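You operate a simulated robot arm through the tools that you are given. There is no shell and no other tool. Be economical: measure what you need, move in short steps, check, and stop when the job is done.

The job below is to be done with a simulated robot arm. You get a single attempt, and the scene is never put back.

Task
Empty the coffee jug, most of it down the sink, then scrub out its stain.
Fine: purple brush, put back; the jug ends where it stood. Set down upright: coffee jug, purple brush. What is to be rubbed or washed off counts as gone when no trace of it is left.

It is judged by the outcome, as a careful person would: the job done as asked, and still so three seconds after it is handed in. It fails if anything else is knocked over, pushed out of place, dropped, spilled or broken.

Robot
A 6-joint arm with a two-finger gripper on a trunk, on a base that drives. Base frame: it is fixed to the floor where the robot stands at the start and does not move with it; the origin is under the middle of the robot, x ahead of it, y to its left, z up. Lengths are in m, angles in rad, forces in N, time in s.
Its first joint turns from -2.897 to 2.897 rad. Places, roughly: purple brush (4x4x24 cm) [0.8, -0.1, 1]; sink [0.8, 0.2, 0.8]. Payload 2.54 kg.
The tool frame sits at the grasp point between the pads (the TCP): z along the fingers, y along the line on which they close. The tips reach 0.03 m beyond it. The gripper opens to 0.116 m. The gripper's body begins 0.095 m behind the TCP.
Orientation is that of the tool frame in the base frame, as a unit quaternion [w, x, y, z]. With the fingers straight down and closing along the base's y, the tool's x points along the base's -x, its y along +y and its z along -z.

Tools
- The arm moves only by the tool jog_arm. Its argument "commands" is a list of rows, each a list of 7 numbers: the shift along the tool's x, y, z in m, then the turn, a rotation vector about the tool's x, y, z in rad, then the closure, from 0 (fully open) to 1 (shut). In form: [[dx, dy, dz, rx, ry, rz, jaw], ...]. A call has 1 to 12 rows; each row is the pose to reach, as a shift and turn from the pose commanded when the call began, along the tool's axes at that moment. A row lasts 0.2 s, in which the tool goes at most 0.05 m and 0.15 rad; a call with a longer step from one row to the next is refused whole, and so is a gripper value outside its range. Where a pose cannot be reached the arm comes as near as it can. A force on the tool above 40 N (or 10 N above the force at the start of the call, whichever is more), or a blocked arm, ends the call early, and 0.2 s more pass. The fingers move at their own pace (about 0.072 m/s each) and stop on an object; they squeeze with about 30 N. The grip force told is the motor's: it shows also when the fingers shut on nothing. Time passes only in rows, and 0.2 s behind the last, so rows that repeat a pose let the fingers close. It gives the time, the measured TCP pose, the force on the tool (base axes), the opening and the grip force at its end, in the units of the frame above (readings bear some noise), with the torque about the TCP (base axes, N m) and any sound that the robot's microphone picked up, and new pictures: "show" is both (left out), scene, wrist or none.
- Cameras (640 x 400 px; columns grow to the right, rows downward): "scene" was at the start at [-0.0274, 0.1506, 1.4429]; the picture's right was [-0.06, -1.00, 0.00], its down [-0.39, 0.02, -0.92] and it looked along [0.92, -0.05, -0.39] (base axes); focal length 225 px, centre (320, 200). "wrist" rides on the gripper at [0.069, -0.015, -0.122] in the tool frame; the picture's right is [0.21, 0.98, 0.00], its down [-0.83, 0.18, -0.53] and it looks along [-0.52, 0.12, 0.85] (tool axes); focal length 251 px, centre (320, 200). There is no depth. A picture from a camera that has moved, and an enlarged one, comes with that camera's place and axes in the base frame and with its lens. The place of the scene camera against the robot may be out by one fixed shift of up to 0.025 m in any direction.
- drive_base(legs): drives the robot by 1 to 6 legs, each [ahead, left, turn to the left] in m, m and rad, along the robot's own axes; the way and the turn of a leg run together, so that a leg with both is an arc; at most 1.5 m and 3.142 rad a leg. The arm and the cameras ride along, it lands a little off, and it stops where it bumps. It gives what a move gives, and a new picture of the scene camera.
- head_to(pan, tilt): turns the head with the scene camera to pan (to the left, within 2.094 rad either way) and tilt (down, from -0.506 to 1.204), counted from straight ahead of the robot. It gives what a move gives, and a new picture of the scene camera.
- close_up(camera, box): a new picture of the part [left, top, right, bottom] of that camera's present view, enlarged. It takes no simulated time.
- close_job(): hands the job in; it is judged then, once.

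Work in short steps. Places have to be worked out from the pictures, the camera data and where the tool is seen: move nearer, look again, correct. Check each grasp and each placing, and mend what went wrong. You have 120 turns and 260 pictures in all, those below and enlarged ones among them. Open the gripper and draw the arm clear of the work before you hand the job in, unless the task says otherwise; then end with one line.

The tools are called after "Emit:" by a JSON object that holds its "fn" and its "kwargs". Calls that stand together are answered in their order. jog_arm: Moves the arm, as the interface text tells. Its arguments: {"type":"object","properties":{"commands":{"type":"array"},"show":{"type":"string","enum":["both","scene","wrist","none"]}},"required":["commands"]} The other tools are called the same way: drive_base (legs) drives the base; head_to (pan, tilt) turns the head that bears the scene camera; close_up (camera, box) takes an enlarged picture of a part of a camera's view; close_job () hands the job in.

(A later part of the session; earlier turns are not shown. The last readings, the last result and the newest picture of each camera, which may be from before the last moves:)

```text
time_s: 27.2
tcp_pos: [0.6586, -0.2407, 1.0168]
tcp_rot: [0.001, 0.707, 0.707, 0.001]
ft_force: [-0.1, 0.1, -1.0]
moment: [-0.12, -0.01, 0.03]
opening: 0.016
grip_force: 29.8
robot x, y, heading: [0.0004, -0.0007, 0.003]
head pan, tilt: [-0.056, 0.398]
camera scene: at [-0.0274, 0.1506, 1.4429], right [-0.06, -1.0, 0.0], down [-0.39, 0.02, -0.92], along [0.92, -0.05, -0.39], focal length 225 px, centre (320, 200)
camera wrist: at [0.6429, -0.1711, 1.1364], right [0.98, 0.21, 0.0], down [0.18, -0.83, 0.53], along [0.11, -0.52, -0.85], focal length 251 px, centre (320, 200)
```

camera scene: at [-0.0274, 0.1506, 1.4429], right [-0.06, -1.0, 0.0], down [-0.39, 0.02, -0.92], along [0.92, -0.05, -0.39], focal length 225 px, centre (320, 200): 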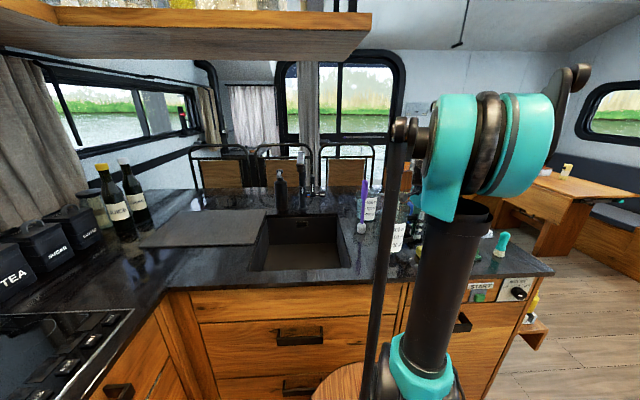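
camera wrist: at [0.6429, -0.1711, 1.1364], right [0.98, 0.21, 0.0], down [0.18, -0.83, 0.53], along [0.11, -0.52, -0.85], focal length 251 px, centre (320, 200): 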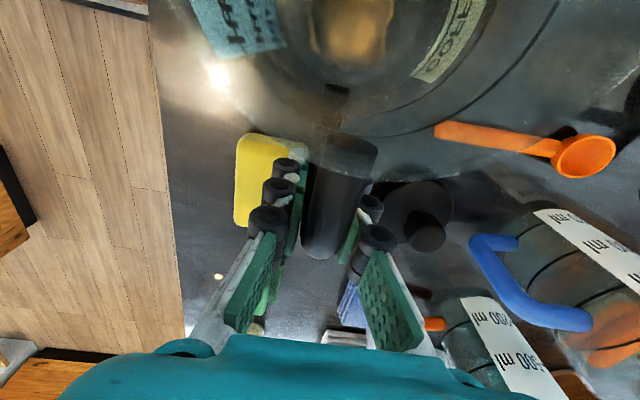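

Just above its spot (z 1.017, grasp was at 0.989). I lower the last bit in small steps.

Emit:
{"fn": "jog_arm", "kwargs": {"commands": [[0, 0, 0.01, 0, 0, 0, 1], [0, 0, 0.018, 0, 0, 0, 1], [0, 0, 0.024, 0, 0, 0, 1], [0, 0, 0.0275, 0, 0, 0, 1], [0, 0, 0.0275, 0, 0, 0, 1]], "show": "wrist"}}

```text
time_s: 28.4
tcp_pos: [0.6592, -0.2417, 0.9887]
tcp_rot: [0.0, 0.707, 0.707, 0.001]
ft_force: [0.8, -5.2, 18.2]
moment: [0.59, -0.02, 0.0]
opening: 0.0161
grip_force: 30.0
robot x, y, heading: [-0.0012, 0.0013, 0.006]
head pan, tilt: [-0.056, 0.398]
camera wrist: at [0.6435, -0.1712, 1.1102], right [0.98, 0.21, 0.0], down [0.18, -0.83, 0.53], along [0.11, -0.52, -0.85], focal length 251 px, centre (320, 200)
```

wrist: 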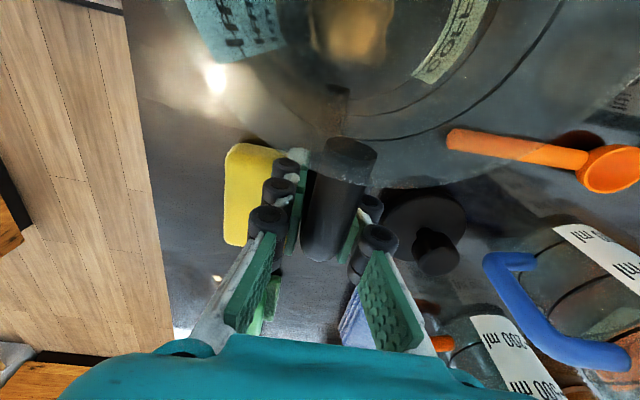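

Seated, pressing 18 N; I ease up 1.5 mm and open the jaws.

Emit:
{"fn": "jog_arm", "kwargs": {"commands": [[0, 0, -0.0015, 0, 0, 0, 1], [0, 0, -0.0015, 0, 0, 0, 1], [0, 0, -0.0015, 0, 0, 0, 0.7], [0, 0, -0.0015, 0, 0, 0, 0.5], [0, 0, -0.0015, 0, 0, 0, 0.5], [0, 0, -0.03, 0, 0, 0, 0.5], [0, 0, -0.07, 0, 0, 0, 0.5], [0, 0, -0.11, 0, 0, 0, 0.5], [0, 0, -0.15, 0, 0, 0, 0.5], [0, 0, -0.19, 0, 0, 0, 0.5], [0.03, 0, -0.22, 0, 0, 0, 0.5], [0.03, 0, -0.22, 0, 0, 0, 0.5]]}}

Emit:
{"fn": "close_up", "kwargs": {"camera": "wrist", "box": [200, 0, 480, 180]}}

```text
time_s: 31.0
tcp_pos: [0.6582, -0.2111, 1.2091]
tcp_rot: [-0.001, 0.707, 0.707, 0.0]
ft_force: [-0.4, -0.1, 0.6]
moment: [0.01, 0.0, -0.03]
opening: 0.0579
grip_force: 0.0
robot x, y, heading: [-0.0028, 0.0035, -0.002]
head pan, tilt: [-0.056, 0.398]
camera scene: at [-0.0274, 0.1505, 1.4429], right [-0.06, -1.0, 0.0], down [-0.39, 0.02, -0.92], along [0.92, -0.05, -0.39], focal length 225 px, centre (320, 200)
camera wrist: at [0.6433, -0.1413, 1.3303], right [0.98, 0.21, 0.0], down [0.18, -0.83, 0.53], along [0.11, -0.52, -0.85], focal length 251 px, centre (320, 200)
```

scene: 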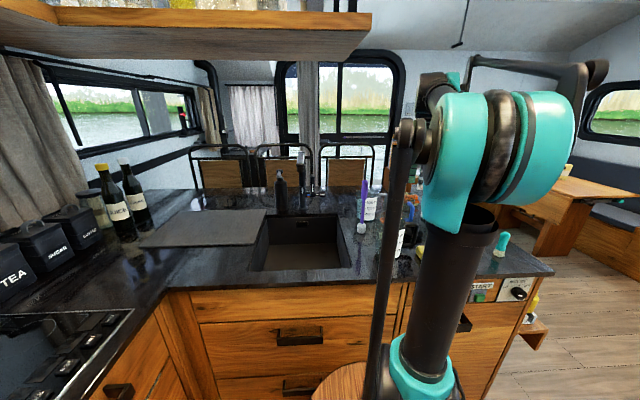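
wrist: 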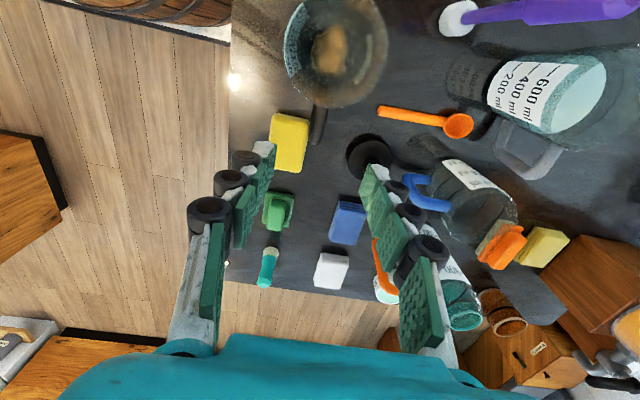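

```text
2.22 times, centred on (340, 90) of wrist
camera zoom: at [0.6433, -0.1413, 1.3303], right [0.98, 0.21, 0.0], down [0.18, -0.83, 0.53], along [0.11, -0.52, -0.85], focal length 559 px, centre (276, 444)
```

zoom: 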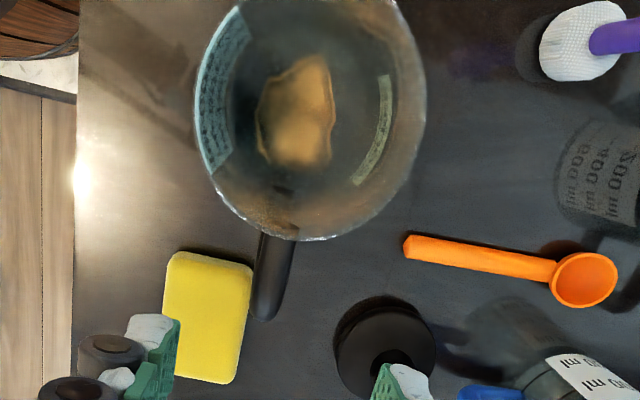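

The jug is back, upright, with a brown blob on its floor centred ≈ (0.658,-0.150), about 5.5×6.5 cm. Now for the brush at ≈ (0.812,-0.078): I move above it with jaws open.

Emit:
{"fn": "jog_arm", "kwargs": {"commands": [[0.02, 0.022, -0.02, 0, 0, 0, 0.3], [0.04, 0.046, -0.04, 0, 0, 0, 0.3], [0.063, 0.072, -0.05, 0, 0, 0, 0.3], [0.086, 0.1, -0.05, 0, 0, 0, 0.3], [0.11, 0.127, -0.05, 0, 0, 0, 0.3], [0.133, 0.154, -0.04, 0, 0, 0, 0.3], [0.133, 0.154, -0.04, 0, 0, 0, 0.3]]}}

Emit:
{"fn": "close_up", "kwargs": {"camera": "wrist", "box": [180, 40, 460, 240]}}

Emit:
{"fn": "close_up", "kwargs": {"camera": "scene", "box": [310, 130, 450, 260]}}

```text
time_s: 32.6
tcp_pos: [0.8136, -0.0786, 1.2495]
tcp_rot: [0.0, 0.707, 0.707, 0.0]
ft_force: [-0.4, 0.2, 0.1]
moment: [-0.02, -0.02, 0.02]
opening: 0.0813
grip_force: 0.1
robot x, y, heading: [0.0001, -0.0045, 0.001]
head pan, tilt: [-0.056, 0.398]
camera scene: at [-0.0275, 0.1506, 1.4429], right [-0.06, -1.0, 0.0], down [-0.39, 0.02, -0.92], along [0.92, -0.05, -0.39], focal length 225 px, centre (320, 200)
camera wrist: at [0.7983, -0.0086, 1.37], right [0.98, 0.21, 0.0], down [0.18, -0.83, 0.53], along [0.11, -0.52, -0.85], focal length 251 px, centre (320, 200)
```

scene: 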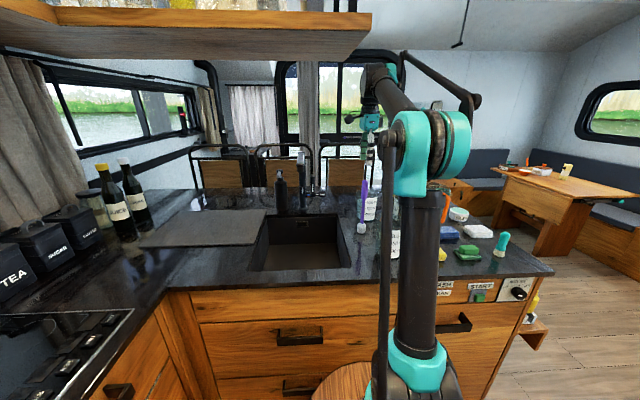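
wrist: 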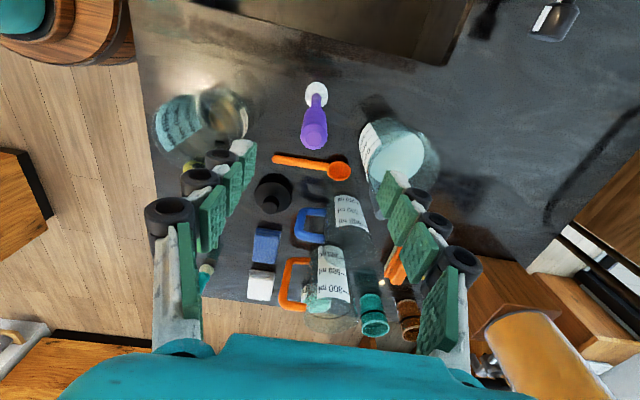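

```text
2.00 times, centred on (320, 140) of wrist
camera zoom: at [0.7983, -0.0086, 1.37], right [0.98, 0.21, 0.0], down [0.18, -0.83, 0.53], along [0.11, -0.52, -0.85], focal length 503 px, centre (320, 320)
```

zoom: 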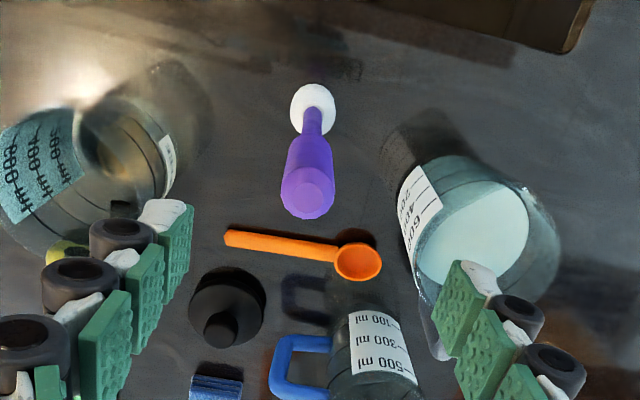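

```text
3.08 times, centred on (380, 195) of scene
camera zoom: at [-0.0275, 0.1506, 1.4429], right [-0.06, -1.0, 0.0], down [-0.39, 0.02, -0.92], along [0.92, -0.05, -0.39], focal length 692 px, centre (135, 215)
```

zoom: 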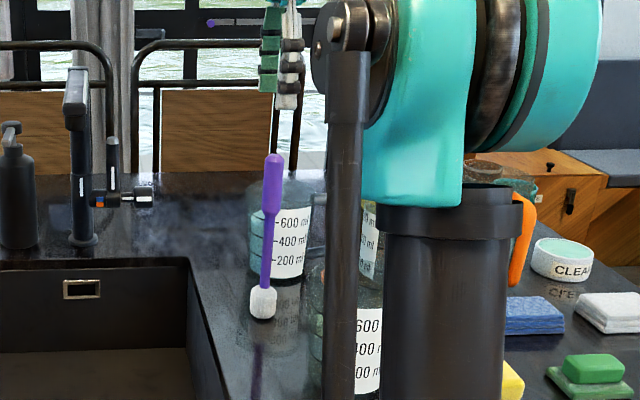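

Brush axis at ≈ (0.807,-0.080), top z≈1.14. I correct 6 mm and lower around its handle, then close.

Emit:
{"fn": "jog_arm", "kwargs": {"commands": [[-0.001, -0.006, 0.03, 0, 0, 0, 0.3], [-0.001, -0.006, 0.07, 0, 0, 0, 0.3], [-0.001, -0.006, 0.11, 0, 0, 0, 0.3], [-0.001, -0.006, 0.148, 0, 0, 0, 0.3], [-0.001, -0.006, 0.148, 0, 0, 0, 0.3]]}}

Emit:
{"fn": "close_up", "kwargs": {"camera": "wrist", "box": [180, 40, 460, 240]}}

Emit:
{"fn": "close_up", "kwargs": {"camera": "scene", "box": [310, 130, 450, 260]}}

```text
time_s: 33.8
tcp_pos: [0.8078, -0.0784, 1.1017]
tcp_rot: [0.0, 0.707, 0.707, -0.001]
ft_force: [0.1, -0.3, 0.4]
moment: [-0.03, -0.03, -0.01]
opening: 0.0811
grip_force: 0.1
robot x, y, heading: [-0.0018, -0.0027, -0.0]
head pan, tilt: [-0.056, 0.398]
camera scene: at [-0.0274, 0.1506, 1.4429], right [-0.06, -1.0, 0.0], down [-0.39, 0.02, -0.92], along [0.92, -0.05, -0.39], focal length 225 px, centre (320, 200)
camera wrist: at [0.7929, -0.0087, 1.2226], right [0.98, 0.21, 0.0], down [0.18, -0.83, 0.53], along [0.11, -0.52, -0.85], focal length 251 px, centre (320, 200)
```

scene: 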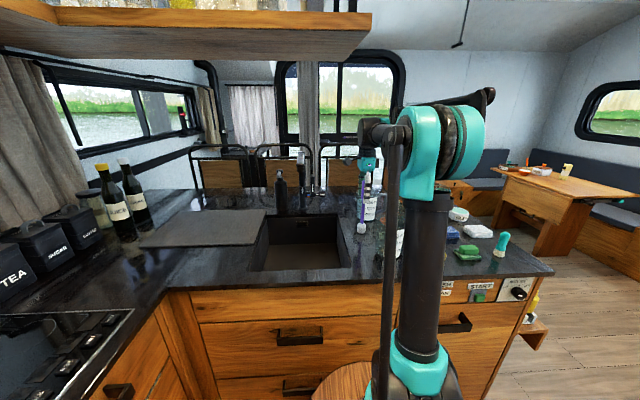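
wrist: 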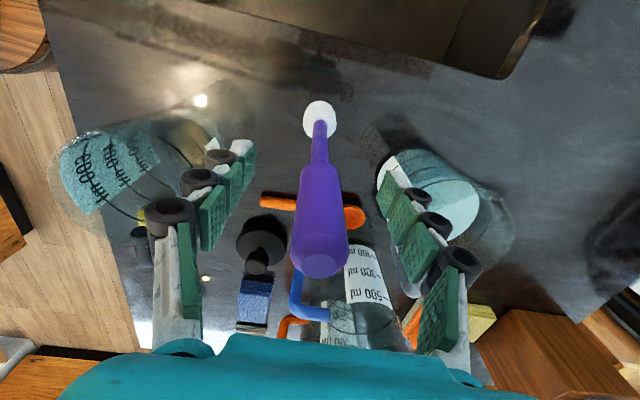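

```text
2.00 times, centred on (320, 140) of wrist
camera zoom: at [0.7929, -0.0087, 1.2226], right [0.98, 0.21, 0.0], down [0.18, -0.83, 0.53], along [0.11, -0.52, -0.85], focal length 503 px, centre (320, 320)
```

zoom: 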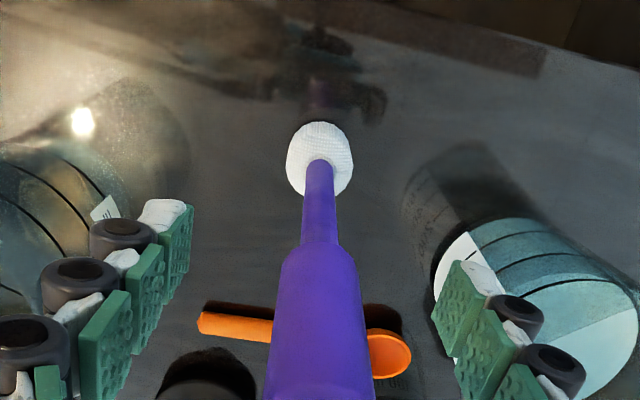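

```text
3.08 times, centred on (380, 195) of scene
camera zoom: at [-0.0274, 0.1506, 1.4429], right [-0.06, -1.0, 0.0], down [-0.39, 0.02, -0.92], along [0.92, -0.05, -0.39], focal length 692 px, centre (135, 215)
```

zoom: 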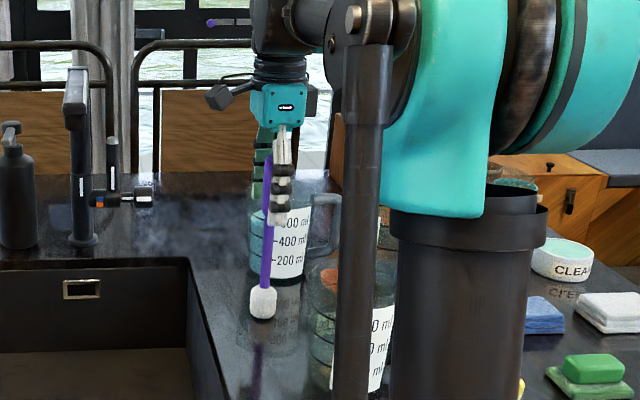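

The handle is centred between the pads; I close on it.

Emit:
{"fn": "jog_arm", "kwargs": {"commands": [[-0.002, 0, 0, 0, 0, 0, 0.5], [-0.002, 0, 0, 0, 0, 0, 0.7], [-0.002, 0, 0, 0, 0, 0, 1], [-0.002, 0, 0, 0, 0, 0, 1], [-0.002, 0, 0, 0, 0, 0, 1]], "show": "wrist"}}

```text
time_s: 35.0
tcp_pos: [0.8078, -0.0803, 1.1007]
tcp_rot: [0.0, 0.707, 0.707, 0.0]
ft_force: [-1.3, 0.4, 0.0]
moment: [-0.02, -0.03, 0.0]
opening: 0.0232
grip_force: 29.8
robot x, y, heading: [0.0006, 0.0006, 0.005]
head pan, tilt: [-0.056, 0.398]
camera wrist: at [0.7927, -0.0107, 1.2225], right [0.98, 0.21, 0.0], down [0.18, -0.83, 0.53], along [0.11, -0.52, -0.85], focal length 251 px, centre (320, 200)
```

wrist: 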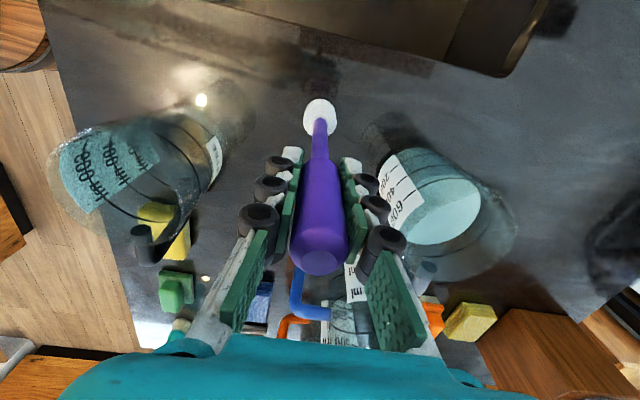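

Gripped at (0.808,-0.080,1.101). I lift it 0.2 m and carry it to above the jug's centre.

Emit:
{"fn": "jog_arm", "kwargs": {"commands": [[0, 0, -0.04, 0, 0, 0, 1], [0, 0, -0.08, 0, 0, 0, 1], [0, 0, -0.12, 0, 0, 0, 1], [0, 0, -0.16, 0, 0, 0, 1], [0, 0, -0.2, 0, 0, 0, 1], [-0.016, -0.035, -0.21, 0, 0, 0, 1], [-0.033, -0.073, -0.21, 0, 0, 0, 1], [-0.05, -0.11, -0.21, 0, 0, 0, 1], [-0.068, -0.149, -0.21, 0, 0, 0, 1], [-0.068, -0.149, -0.21, 0, 0, 0, 1]]}}

Emit:
{"fn": "close_up", "kwargs": {"camera": "wrist", "box": [220, 20, 440, 160]}}

```text
time_s: 37.2
tcp_pos: [0.6564, -0.1478, 1.3117]
tcp_rot: [0.0, 0.707, 0.707, 0.0]
ft_force: [0.4, 0.0, -1.1]
moment: [0.04, 0.03, 0.04]
opening: 0.0234
grip_force: 30.3
robot x, y, heading: [-0.0022, 0.0052, -0.003]
head pan, tilt: [-0.056, 0.398]
camera scene: at [-0.0273, 0.1506, 1.4429], right [-0.06, -1.0, 0.0], down [-0.39, 0.02, -0.92], along [0.92, -0.05, -0.39], focal length 225 px, centre (320, 200)
camera wrist: at [0.6417, -0.0776, 1.4318], right [0.98, 0.21, 0.0], down [0.18, -0.83, 0.53], along [0.11, -0.52, -0.85], focal length 251 px, centre (320, 200)
```

scene: 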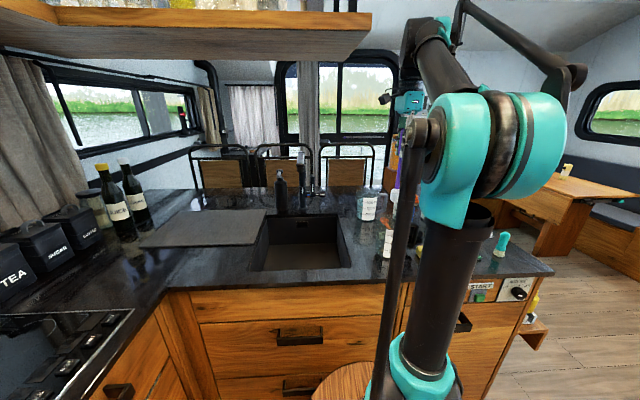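
wrist: 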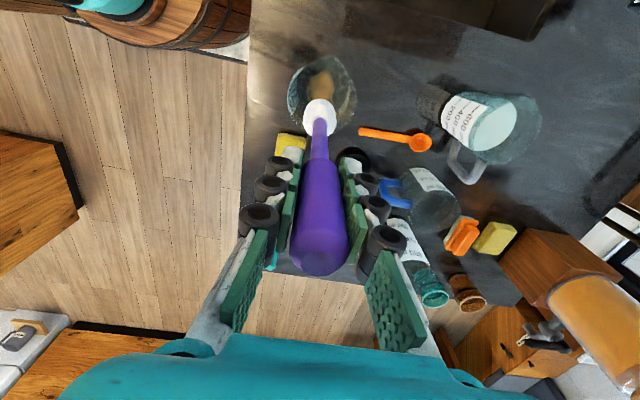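

```text
2.86 times, centred on (330, 90) of wrist
camera zoom: at [0.6417, -0.0776, 1.4318], right [0.98, 0.21, 0.0], down [0.18, -0.83, 0.53], along [0.11, -0.52, -0.85], focal length 718 px, centre (291, 514)
```

zoom: 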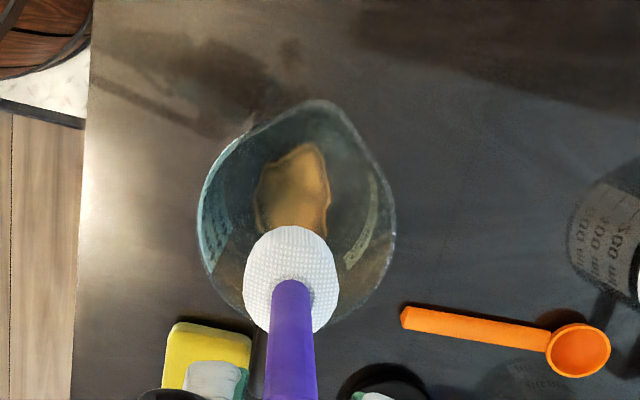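

The brush head hangs over the jug's mouth, about centred. I lower it into the jug to just over the floor.

Emit:
{"fn": "jog_arm", "kwargs": {"commands": [[0.002, 0, 0.04, 0, 0, 0, 1], [0.002, 0, 0.08, 0, 0, 0, 1], [0.002, 0, 0.12, 0, 0, 0, 1], [0.002, 0, 0.16, 0, 0, 0, 1], [0.002, 0, 0.185, 0, 0, 0, 1], [0.002, 0, 0.195, 0, 0, 0, 1], [0.002, 0, 0.2, 0, 0, 0, 1]]}}

Emit:
{"fn": "close_up", "kwargs": {"camera": "wrist", "box": [200, 40, 440, 200]}}

Emit:
{"fn": "close_up", "kwargs": {"camera": "scene", "box": [340, 150, 480, 270]}}

```text
time_s: 38.8
tcp_pos: [0.6579, -0.1452, 1.1107]
tcp_rot: [0.0, 0.707, 0.707, -0.001]
ft_force: [0.0, -0.1, -0.7]
moment: [0.0, 0.04, -0.01]
opening: 0.023
grip_force: 30.1
robot x, y, heading: [-0.0012, -0.0003, 0.007]
head pan, tilt: [-0.056, 0.398]
camera scene: at [-0.0274, 0.1506, 1.4429], right [-0.06, -1.0, 0.0], down [-0.39, 0.02, -0.92], along [0.92, -0.05, -0.39], focal length 225 px, centre (320, 200)
camera wrist: at [0.6426, -0.0769, 1.2322], right [0.98, 0.21, 0.0], down [0.18, -0.83, 0.53], along [0.11, -0.52, -0.85], focal length 251 px, centre (320, 200)
```

scene: 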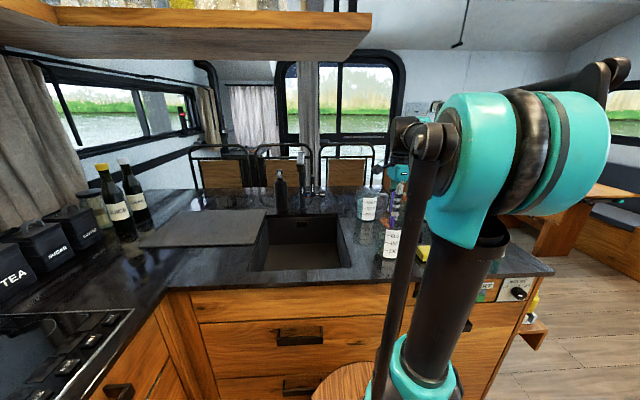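
wrist: 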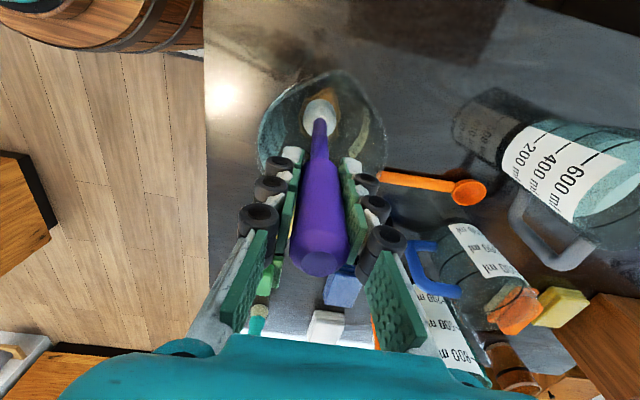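

```text
2.50 times, centred on (320, 120) of wrist
camera zoom: at [0.6426, -0.0769, 1.2322], right [0.98, 0.21, 0.0], down [0.18, -0.83, 0.53], along [0.11, -0.52, -0.85], focal length 629 px, centre (320, 400)
```

zoom: 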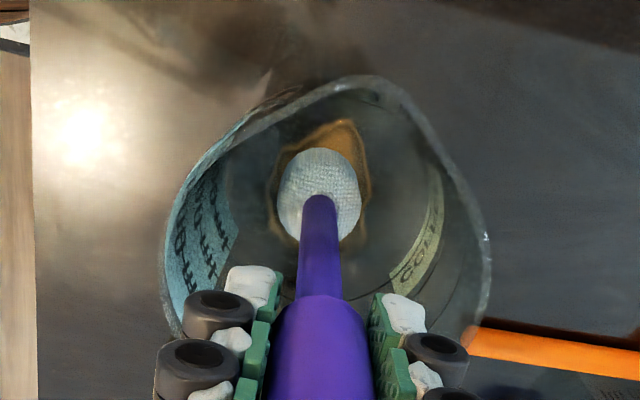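

```text
3.33 times, centred on (410, 210) of scene
camera zoom: at [-0.0274, 0.1506, 1.4429], right [-0.06, -1.0, 0.0], down [-0.39, 0.02, -0.92], along [0.92, -0.05, -0.39], focal length 750 px, centre (20, 167)
```

zoom: 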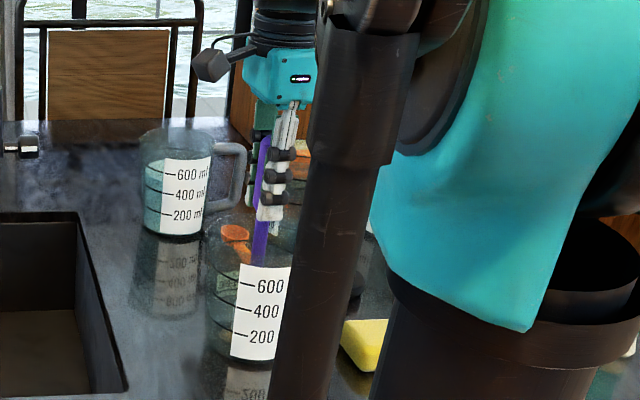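

The brush is inside, right over the stain, no contact yet. I feel for the floor in small steps.

Emit:
{"fn": "jog_arm", "kwargs": {"commands": [[0, 0, 0.002, 0, 0, 0, 1], [0, 0, 0.004, 0, 0, 0, 1], [0, 0, 0.005, 0, 0, 0, 1]], "show": "none"}}

```text
time_s: 39.6
tcp_pos: [0.6583, -0.1465, 1.1056]
tcp_rot: [0.0, 0.708, 0.707, 0.0]
ft_force: [0.1, -1.0, -0.7]
moment: [0.01, 0.0, 0.04]
opening: 0.0234
grip_force: 30.2
robot x, y, heading: [-0.0003, 0.0003, 0.002]
head pan, tilt: [-0.056, 0.398]
```

No contact yet; a bit further down.

Emit:
{"fn": "jog_arm", "kwargs": {"commands": [[0, 0, 0.001, 0, 0, 0, 1], [0, 0, 0.002, 0, 0, 0, 1], [0, 0, 0.003, 0, 0, 0, 1]], "show": "none"}}

```text
time_s: 40.4
tcp_pos: [0.6571, -0.1461, 1.1039]
tcp_rot: [0.0, 0.708, 0.707, -0.001]
ft_force: [-0.8, -0.7, 28.5]
moment: [-0.1, -0.09, -0.05]
opening: 0.0235
grip_force: 29.7
robot x, y, heading: [-0.0014, -0.0033, 0.002]
head pan, tilt: [-0.056, 0.398]
```

Contact at about z 1.105 (28 N). I ease off 1.5 mm and scrub with light strokes along y.

Emit:
{"fn": "jog_arm", "kwargs": {"commands": [[0, 0, -0.0015, 0, 0, 0, 1], [0.01, 0, -0.0015, 0, 0, 0, 1], [0.018, 0, -0.0015, 0, 0, 0, 1], [0.0, 0.0, -0.0015, 0, 0, 0, 1], [-0.018, 0, -0.0015, 0, 0, 0, 1], [0, 0, -0.0015, 0, 0, 0, 1], [0.018, 0, -0.0015, 0, 0, 0, 1], [0.0, 0.0, -0.0015, 0, 0, 0, 1], [-0.018, 0, -0.0015, 0, 0, 0, 1], [0, 0, -0.0015, 0, 0, 0, 1]]}}

Emit:
{"fn": "close_up", "kwargs": {"camera": "wrist", "box": [200, 40, 440, 200]}}

```text
time_s: 42.6
tcp_pos: [0.6589, -0.1466, 1.1044]
tcp_rot: [0.0, 0.707, 0.707, 0.0]
ft_force: [0.1, -0.8, 0.2]
moment: [-0.03, 0.02, 0.0]
opening: 0.0235
grip_force: 30.3
robot x, y, heading: [0.0002, -0.0035, 0.002]
head pan, tilt: [-0.056, 0.398]
camera scene: at [-0.0274, 0.1505, 1.4429], right [-0.06, -1.0, 0.0], down [-0.39, 0.02, -0.92], along [0.92, -0.05, -0.39], focal length 225 px, centre (320, 200)
camera wrist: at [0.6433, -0.0767, 1.225], right [0.98, 0.21, 0.0], down [0.18, -0.83, 0.53], along [0.11, -0.52, -0.85], focal length 251 px, centre (320, 200)
```

scene: 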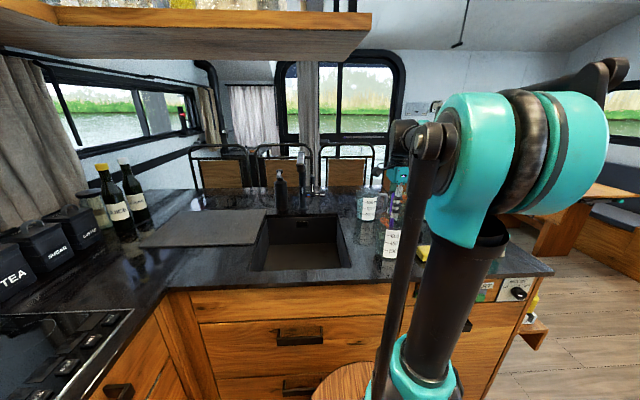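
wrist: 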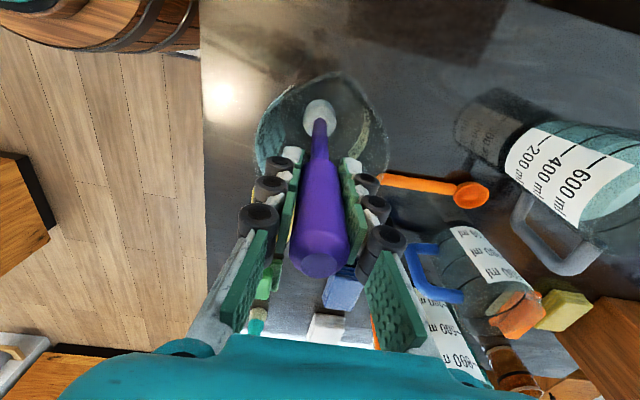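

```text
2.50 times, centred on (320, 120) of wrist
camera zoom: at [0.6433, -0.0767, 1.225], right [0.98, 0.21, 0.0], down [0.18, -0.83, 0.53], along [0.11, -0.52, -0.85], focal length 629 px, centre (320, 400)
```

zoom: 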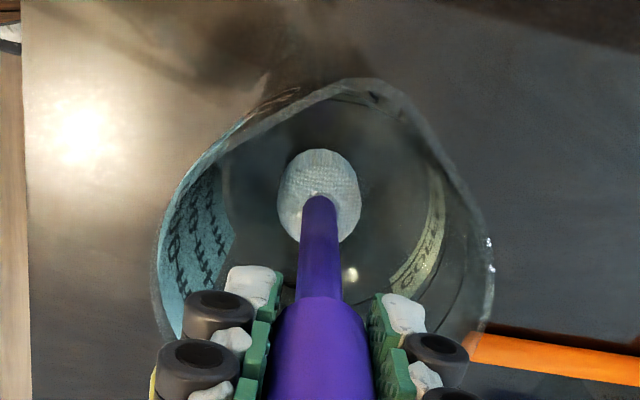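

The stain vanishes where scrubbed. I press slightly and go round in x and circular strokes to cover the whole floor.

Emit:
{"fn": "jog_arm", "kwargs": {"commands": [[0, 0.009, 0.0005, 0, 0, 0, 1], [0, 0.017, 0.0005, 0, 0, 0, 1], [0.012, 0.012, 0.0005, 0, 0, 0, 1], [0.017, 0, 0.0005, 0, 0, 0, 1], [0.012, -0.012, 0.0005, 0, 0, 0, 1], [0, -0.017, 0.0005, 0, 0, 0, 1], [-0.012, -0.012, 0.0005, 0, 0, 0, 1], [-0.017, 0, 0.0005, 0, 0, 0, 1], [-0.012, 0.012, 0.0005, 0, 0, 0, 1], [0, 0.017, 0.0005, 0, 0, 0, 1], [0, 0, 0.0005, 0, 0, 0, 1], [0, -0.017, 0.0005, 0, 0, 0, 1]], "show": "none"}}

Emit:
{"fn": "jog_arm", "kwargs": {"commands": [[0, 0.017, 0, 0, 0, 0, 1], [0, 0.017, -0.03, 0, 0, 0, 1], [0, 0.017, -0.07, 0, 0, 0, 1], [0, 0.017, -0.11, 0, 0, 0, 1], [0, 0.017, -0.15, 0, 0, 0, 1], [0, 0.017, -0.19, 0, 0, 0, 1], [0, 0.017, -0.21, 0, 0, 0, 1], [0, 0.017, -0.21, 0, 0, 0, 1]]}}

Emit:
{"fn": "close_up", "kwargs": {"camera": "wrist", "box": [220, 20, 440, 160]}}

```text
time_s: 45.2
tcp_pos: [0.6401, -0.1465, 1.104]
tcp_rot: [0.001, 0.708, 0.707, 0.001]
ft_force: [2.1, 1.1, 11.5]
moment: [0.13, -0.21, -0.02]
opening: 0.0231
grip_force: 29.8
robot x, y, heading: [0.0008, -0.0016, -0.002]
head pan, tilt: [-0.056, 0.398]
```

```text
time_s: 47.0
tcp_pos: [0.6579, -0.1459, 1.3148]
tcp_rot: [0.0, 0.707, 0.707, -0.001]
ft_force: [-0.2, 0.2, -0.4]
moment: [-0.03, -0.04, -0.01]
opening: 0.0234
grip_force: 30.1
robot x, y, heading: [0.0015, -0.0047, 0.003]
head pan, tilt: [-0.056, 0.398]
camera scene: at [-0.0274, 0.1506, 1.4429], right [-0.06, -1.0, 0.0], down [-0.39, 0.02, -0.92], along [0.92, -0.05, -0.39], focal length 225 px, centre (320, 200)
camera wrist: at [0.6421, -0.0774, 1.4354], right [0.98, 0.21, 0.0], down [0.18, -0.83, 0.53], along [0.11, -0.52, -0.85], focal length 251 px, centre (320, 200)
```

scene: 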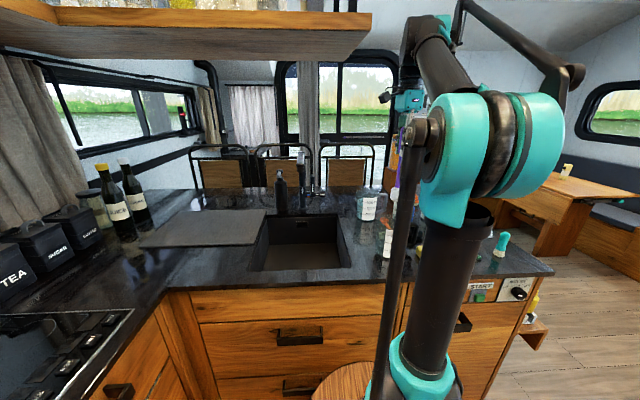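
wrist: 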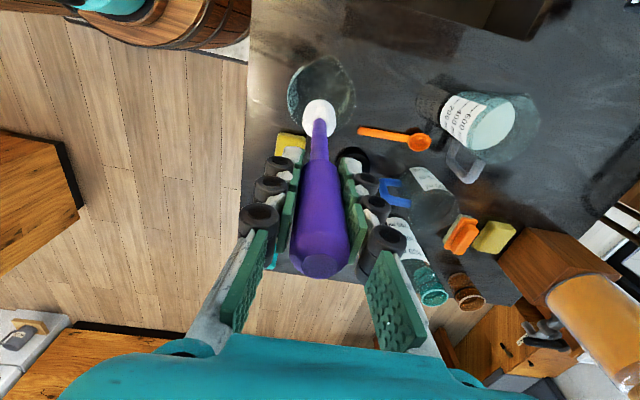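

```text
2.86 times, centred on (330, 90) of wrist
camera zoom: at [0.6421, -0.0774, 1.4354], right [0.98, 0.21, 0.0], down [0.18, -0.83, 0.53], along [0.11, -0.52, -0.85], focal length 718 px, centre (291, 514)
```

zoom: 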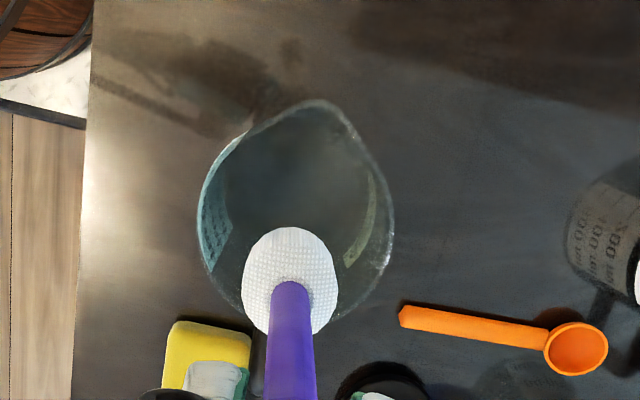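

The jug hasn't shifted and its floor looks clean. I move the brush back above its spot and look into the jug from there before putting it down.

Emit:
{"fn": "jog_arm", "kwargs": {"commands": [[0.016, 0.035, 0, 0, 0, 0, 1], [0.033, 0.073, 0, 0, 0, 0, 1], [0.05, 0.11, 0, 0, 0, 0, 1], [0.066, 0.149, 0, 0, 0, 0, 1], [0.066, 0.149, 0, 0, 0, 0, 1]]}}

Emit:
{"fn": "close_up", "kwargs": {"camera": "wrist", "box": [130, 60, 270, 160]}}

Emit:
{"fn": "close_up", "kwargs": {"camera": "scene", "box": [370, 200, 430, 270]}}

```text
time_s: 48.2
tcp_pos: [0.8059, -0.0802, 1.3134]
tcp_rot: [0.0, 0.707, 0.707, 0.0]
ft_force: [-0.5, 0.8, -0.2]
moment: [-0.04, 0.0, 0.02]
opening: 0.0233
grip_force: 29.7
robot x, y, heading: [-0.0034, -0.0009, -0.0]
head pan, tilt: [-0.056, 0.398]
camera scene: at [-0.0276, 0.1506, 1.4429], right [-0.06, -1.0, 0.0], down [-0.39, 0.02, -0.92], along [0.92, -0.05, -0.39], focal length 225 px, centre (320, 200)
camera wrist: at [0.791, -0.0107, 1.4355], right [0.98, 0.21, 0.0], down [0.18, -0.83, 0.53], along [0.11, -0.52, -0.85], focal length 251 px, centre (320, 200)
```

scene: 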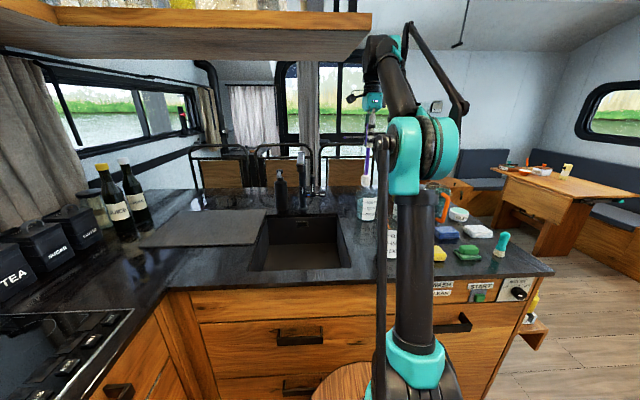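
wrist: 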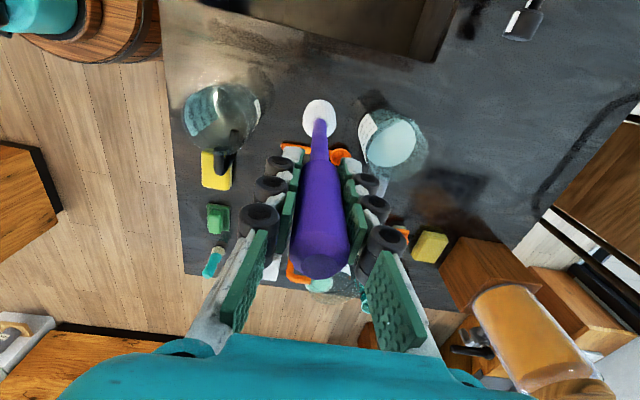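

```text
4.00 times, centred on (200, 110) of wrist
camera zoom: at [0.791, -0.0107, 1.4355], right [0.98, 0.21, 0.0], down [0.18, -0.83, 0.53], along [0.11, -0.52, -0.85], focal length 1006 px, centre (800, 560)
```

zoom: 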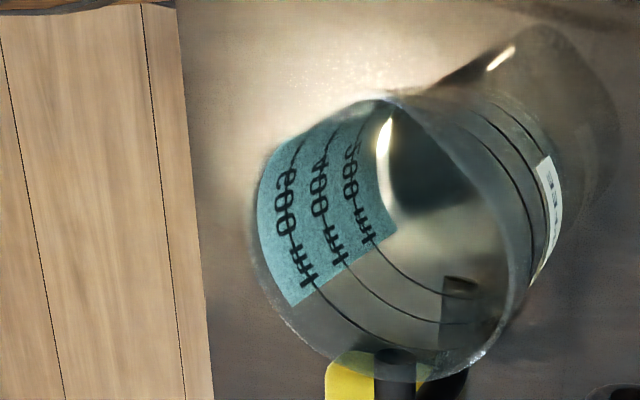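

```text
5.71 times, centred on (400, 235) of scene
camera zoom: at [-0.0276, 0.1506, 1.4429], right [-0.06, -1.0, 0.0], down [-0.39, 0.02, -0.92], along [0.92, -0.05, -0.39], focal length 1286 px, centre (-137, 0)
```

zoom: 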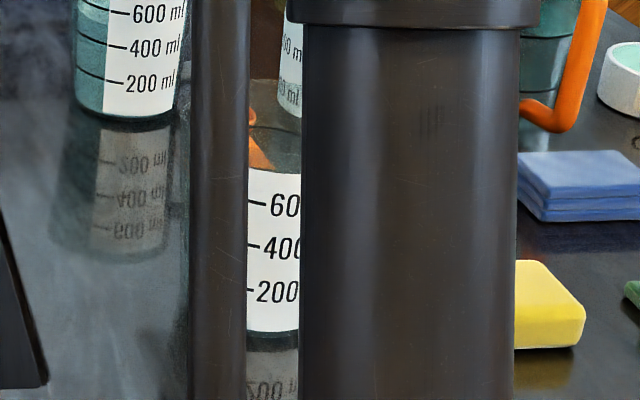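

Glare hides part of the floor, so I take another view from a better angle with the brush kept high.

Emit:
{"fn": "jog_arm", "kwargs": {"commands": [[-0.025, -0.03, -0.02, 0, 0, 0, 1], [-0.05, -0.06, -0.02, 0, 0, 0, 1], [-0.075, -0.09, -0.02, 0, 0, 0, 1], [-0.1, -0.12, -0.02, 0, 0, 0, 1], [-0.125, -0.155, -0.02, 0, 0, 0, 1], [-0.15, -0.186, -0.02, 0, 0, 0, 1], [-0.15, -0.186, -0.02, 0, 0, 0, 1]], "show": "wrist"}}

Emit:
{"fn": "close_up", "kwargs": {"camera": "wrist", "box": [290, 0, 410, 110]}}

```text
time_s: 49.8
tcp_pos: [0.6211, -0.2306, 1.3345]
tcp_rot: [0.0, 0.707, 0.707, -0.001]
ft_force: [-0.4, -0.3, -0.7]
moment: [0.05, 0.03, 0.02]
opening: 0.0231
grip_force: 30.2
robot x, y, heading: [-0.0025, 0.0012, 0.004]
head pan, tilt: [-0.056, 0.398]
camera wrist: at [0.6053, -0.1608, 1.4554], right [0.98, 0.21, 0.0], down [0.18, -0.83, 0.53], along [0.11, -0.52, -0.85], focal length 251 px, centre (320, 200)
```

wrist: 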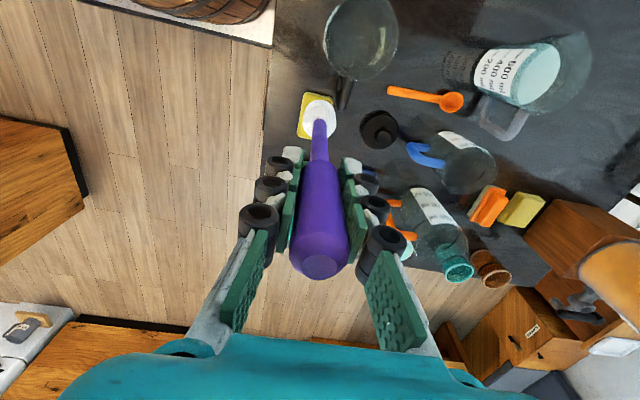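

```text
3.64 times, centred on (350, 55) of wrist
camera zoom: at [0.6053, -0.1608, 1.4554], right [0.98, 0.21, 0.0], down [0.18, -0.83, 0.53], along [0.11, -0.52, -0.85], focal length 914 px, centre (211, 727)
```

zoom: 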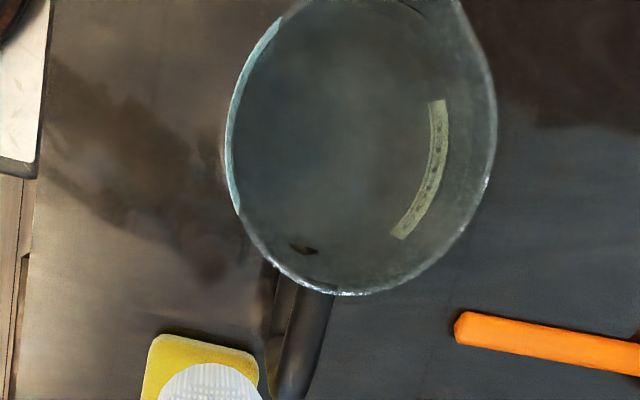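

The floor is clean, with no brown left. I take the brush back over its own spot and down to just above the counter.

Emit:
{"fn": "jog_arm", "kwargs": {"commands": [[0.025, 0.03, 0, 0, 0, 0, 1], [0.05, 0.06, 0, 0, 0, 0, 1], [0.075, 0.09, 0, 0, 0, 0, 1], [0.1, 0.12, 0, 0, 0, 0, 1], [0.125, 0.155, 0, 0, 0, 0, 1], [0.15, 0.186, 0.01, 0, 0, 0, 1], [0.15, 0.186, 0.05, 0, 0, 0, 1], [0.15, 0.186, 0.09, 0, 0, 0, 1], [0.15, 0.186, 0.13, 0, 0, 0, 1], [0.15, 0.186, 0.17, 0, 0, 0, 1], [0.15, 0.186, 0.205, 0, 0, 0, 1], [0.15, 0.186, 0.223, 0, 0, 0, 1]]}}

Emit:
{"fn": "close_up", "kwargs": {"camera": "scene", "box": [310, 130, 450, 260]}}

```text
time_s: 52.4
tcp_pos: [0.8071, -0.0796, 1.1098]
tcp_rot: [0.0, 0.707, 0.707, 0.0]
ft_force: [0.6, 0.0, -1.1]
moment: [0.03, -0.01, 0.0]
opening: 0.0229
grip_force: 29.7
robot x, y, heading: [0.0011, -0.0015, -0.001]
head pan, tilt: [-0.056, 0.398]
camera scene: at [-0.0274, 0.1506, 1.4429], right [-0.06, -1.0, 0.0], down [-0.39, 0.02, -0.92], along [0.92, -0.05, -0.39], focal length 225 px, centre (320, 200)
camera wrist: at [0.7912, -0.011, 1.2318], right [0.98, 0.21, 0.0], down [0.18, -0.83, 0.53], along [0.11, -0.52, -0.85], focal length 251 px, centre (320, 200)
```

scene: 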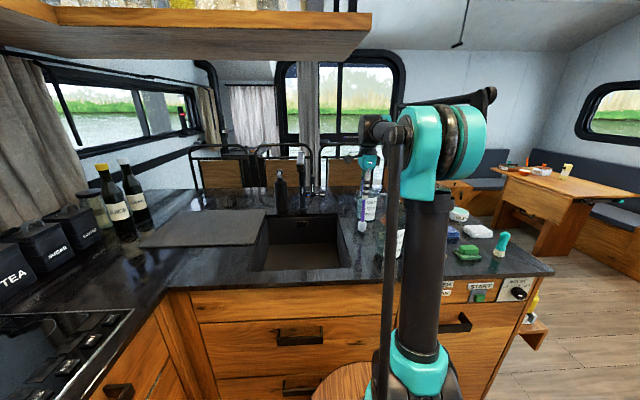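
wrist: 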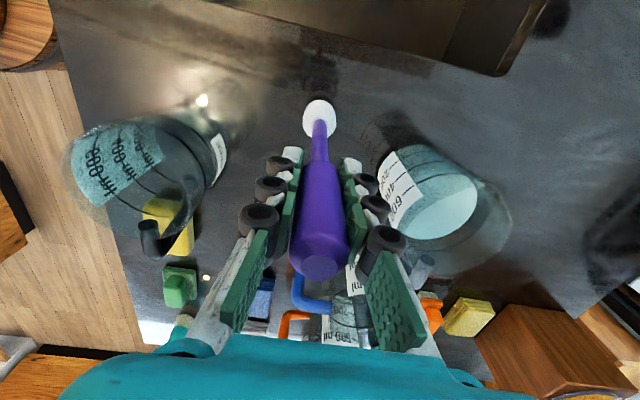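

```text
3.08 times, centred on (380, 195) of scene
camera zoom: at [-0.0274, 0.1506, 1.4429], right [-0.06, -1.0, 0.0], down [-0.39, 0.02, -0.92], along [0.92, -0.05, -0.39], focal length 692 px, centre (135, 215)
```

zoom: 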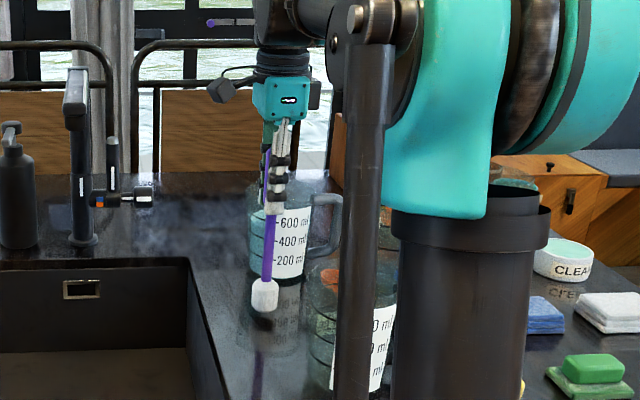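

Brush upright, about 9 mm above the counter at its old spot. I lower it in small steps until it touches.

Emit:
{"fn": "jog_arm", "kwargs": {"commands": [[0, 0, 0.003, 0, 0, 0, 1], [0, 0, 0.006, 0, 0, 0, 1], [0, 0, 0.008, 0, 0, 0, 1], [0, 0, 0.0095, 0, 0, 0, 1], [0, 0, 0.0095, 0, 0, 0, 1]], "show": "none"}}

```text
time_s: 53.6
tcp_pos: [0.807, -0.0803, 1.1017]
tcp_rot: [0.0, 0.706, 0.708, 0.0]
ft_force: [-0.5, -1.0, 0.0]
moment: [0.0, 0.01, 0.0]
opening: 0.023
grip_force: 30.4
robot x, y, heading: [0.001, 0.0014, 0.005]
head pan, tilt: [-0.056, 0.398]
```

Nearly touching; one more millimetre to seat it.

Emit:
{"fn": "jog_arm", "kwargs": {"commands": [[0, 0, 0.0007, 0, 0, 0, 1], [0, 0, 0.0012, 0, 0, 0, 1], [0, 0, 0.0012, 0, 0, 0, 1]], "show": "none"}}

```text
time_s: 54.4
tcp_pos: [0.807, -0.0794, 1.1009]
tcp_rot: [0.0, 0.707, 0.707, -0.001]
ft_force: [-0.4, -0.6, -0.8]
moment: [0.0, -0.01, 0.01]
opening: 0.0231
grip_force: 29.7
robot x, y, heading: [-0.0029, -0.0037, -0.001]
head pan, tilt: [-0.056, 0.398]
```

Not yet bearing weight; a little further.

Emit:
{"fn": "jog_arm", "kwargs": {"commands": [[0, 0, 0.0007, 0, 0, 0, 1], [0, 0, 0.0014, 0, 0, 0, 1], [0, 0, 0.0014, 0, 0, 0, 1]], "show": "none"}}

```text
time_s: 55.2
tcp_pos: [0.8066, -0.0801, 1.0994]
tcp_rot: [0.0, 0.707, 0.707, 0.0]
ft_force: [0.6, 1.0, 9.7]
moment: [0.08, -0.04, -0.04]
opening: 0.0232
grip_force: 30.1
robot x, y, heading: [0.001, -0.0005, 0.0]
head pan, tilt: [-0.056, 0.398]
```

The brush is seated (9.7 N). I ease off slightly, open slowly and look.

Emit:
{"fn": "jog_arm", "kwargs": {"commands": [[0, 0, -0.0007, 0, 0, 0, 1], [0, 0, -0.0007, 0, 0, 0, 0.75], [0, 0, -0.0007, 0, 0, 0, 0.6], [0, 0, -0.0007, 0, 0, 0, 0.4], [0, 0, -0.0007, 0, 0, 0, 0.3], [0, 0, -0.0007, 0, 0, 0, 0.3]]}}

Emit:
{"fn": "close_up", "kwargs": {"camera": "scene", "box": [310, 130, 450, 260]}}

```text
time_s: 56.6
tcp_pos: [0.8089, -0.0807, 1.0994]
tcp_rot: [0.0, 0.708, 0.706, 0.0]
ft_force: [-0.2, 0.6, 0.0]
moment: [-0.04, 0.01, 0.0]
opening: 0.0813
grip_force: 0.1
robot x, y, heading: [-0.0019, 0.0009, 0.002]
head pan, tilt: [-0.056, 0.398]
camera scene: at [-0.0274, 0.1506, 1.4429], right [-0.06, -1.0, 0.0], down [-0.39, 0.02, -0.92], along [0.92, -0.05, -0.39], focal length 225 px, centre (320, 200)
camera wrist: at [0.7919, -0.0108, 1.2206], right [0.98, 0.21, 0.0], down [0.18, -0.83, 0.53], along [0.11, -0.52, -0.85], focal length 251 px, centre (320, 200)
```

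scene: 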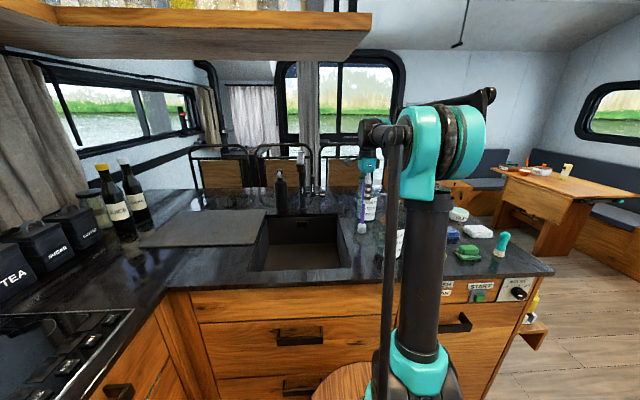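
wrist: 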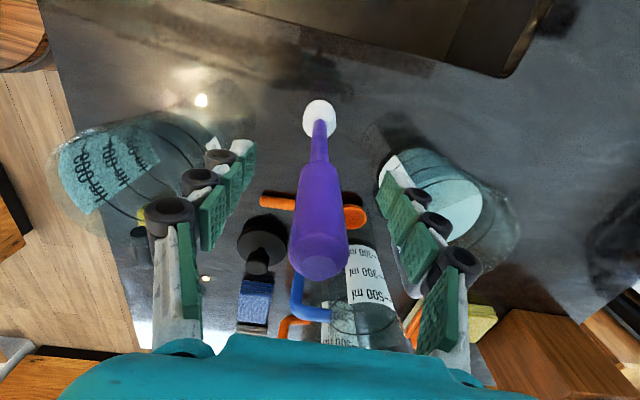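

```text
3.08 times, centred on (380, 195) of scene
camera zoom: at [-0.0274, 0.1506, 1.4429], right [-0.06, -1.0, 0.0], down [-0.39, 0.02, -0.92], along [0.92, -0.05, -0.39], focal length 692 px, centre (135, 215)
```

zoom: 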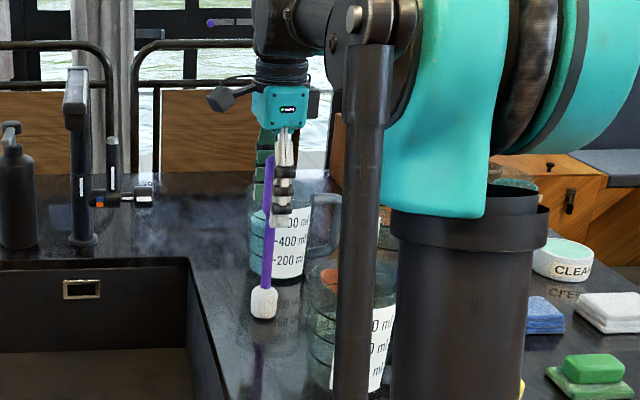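

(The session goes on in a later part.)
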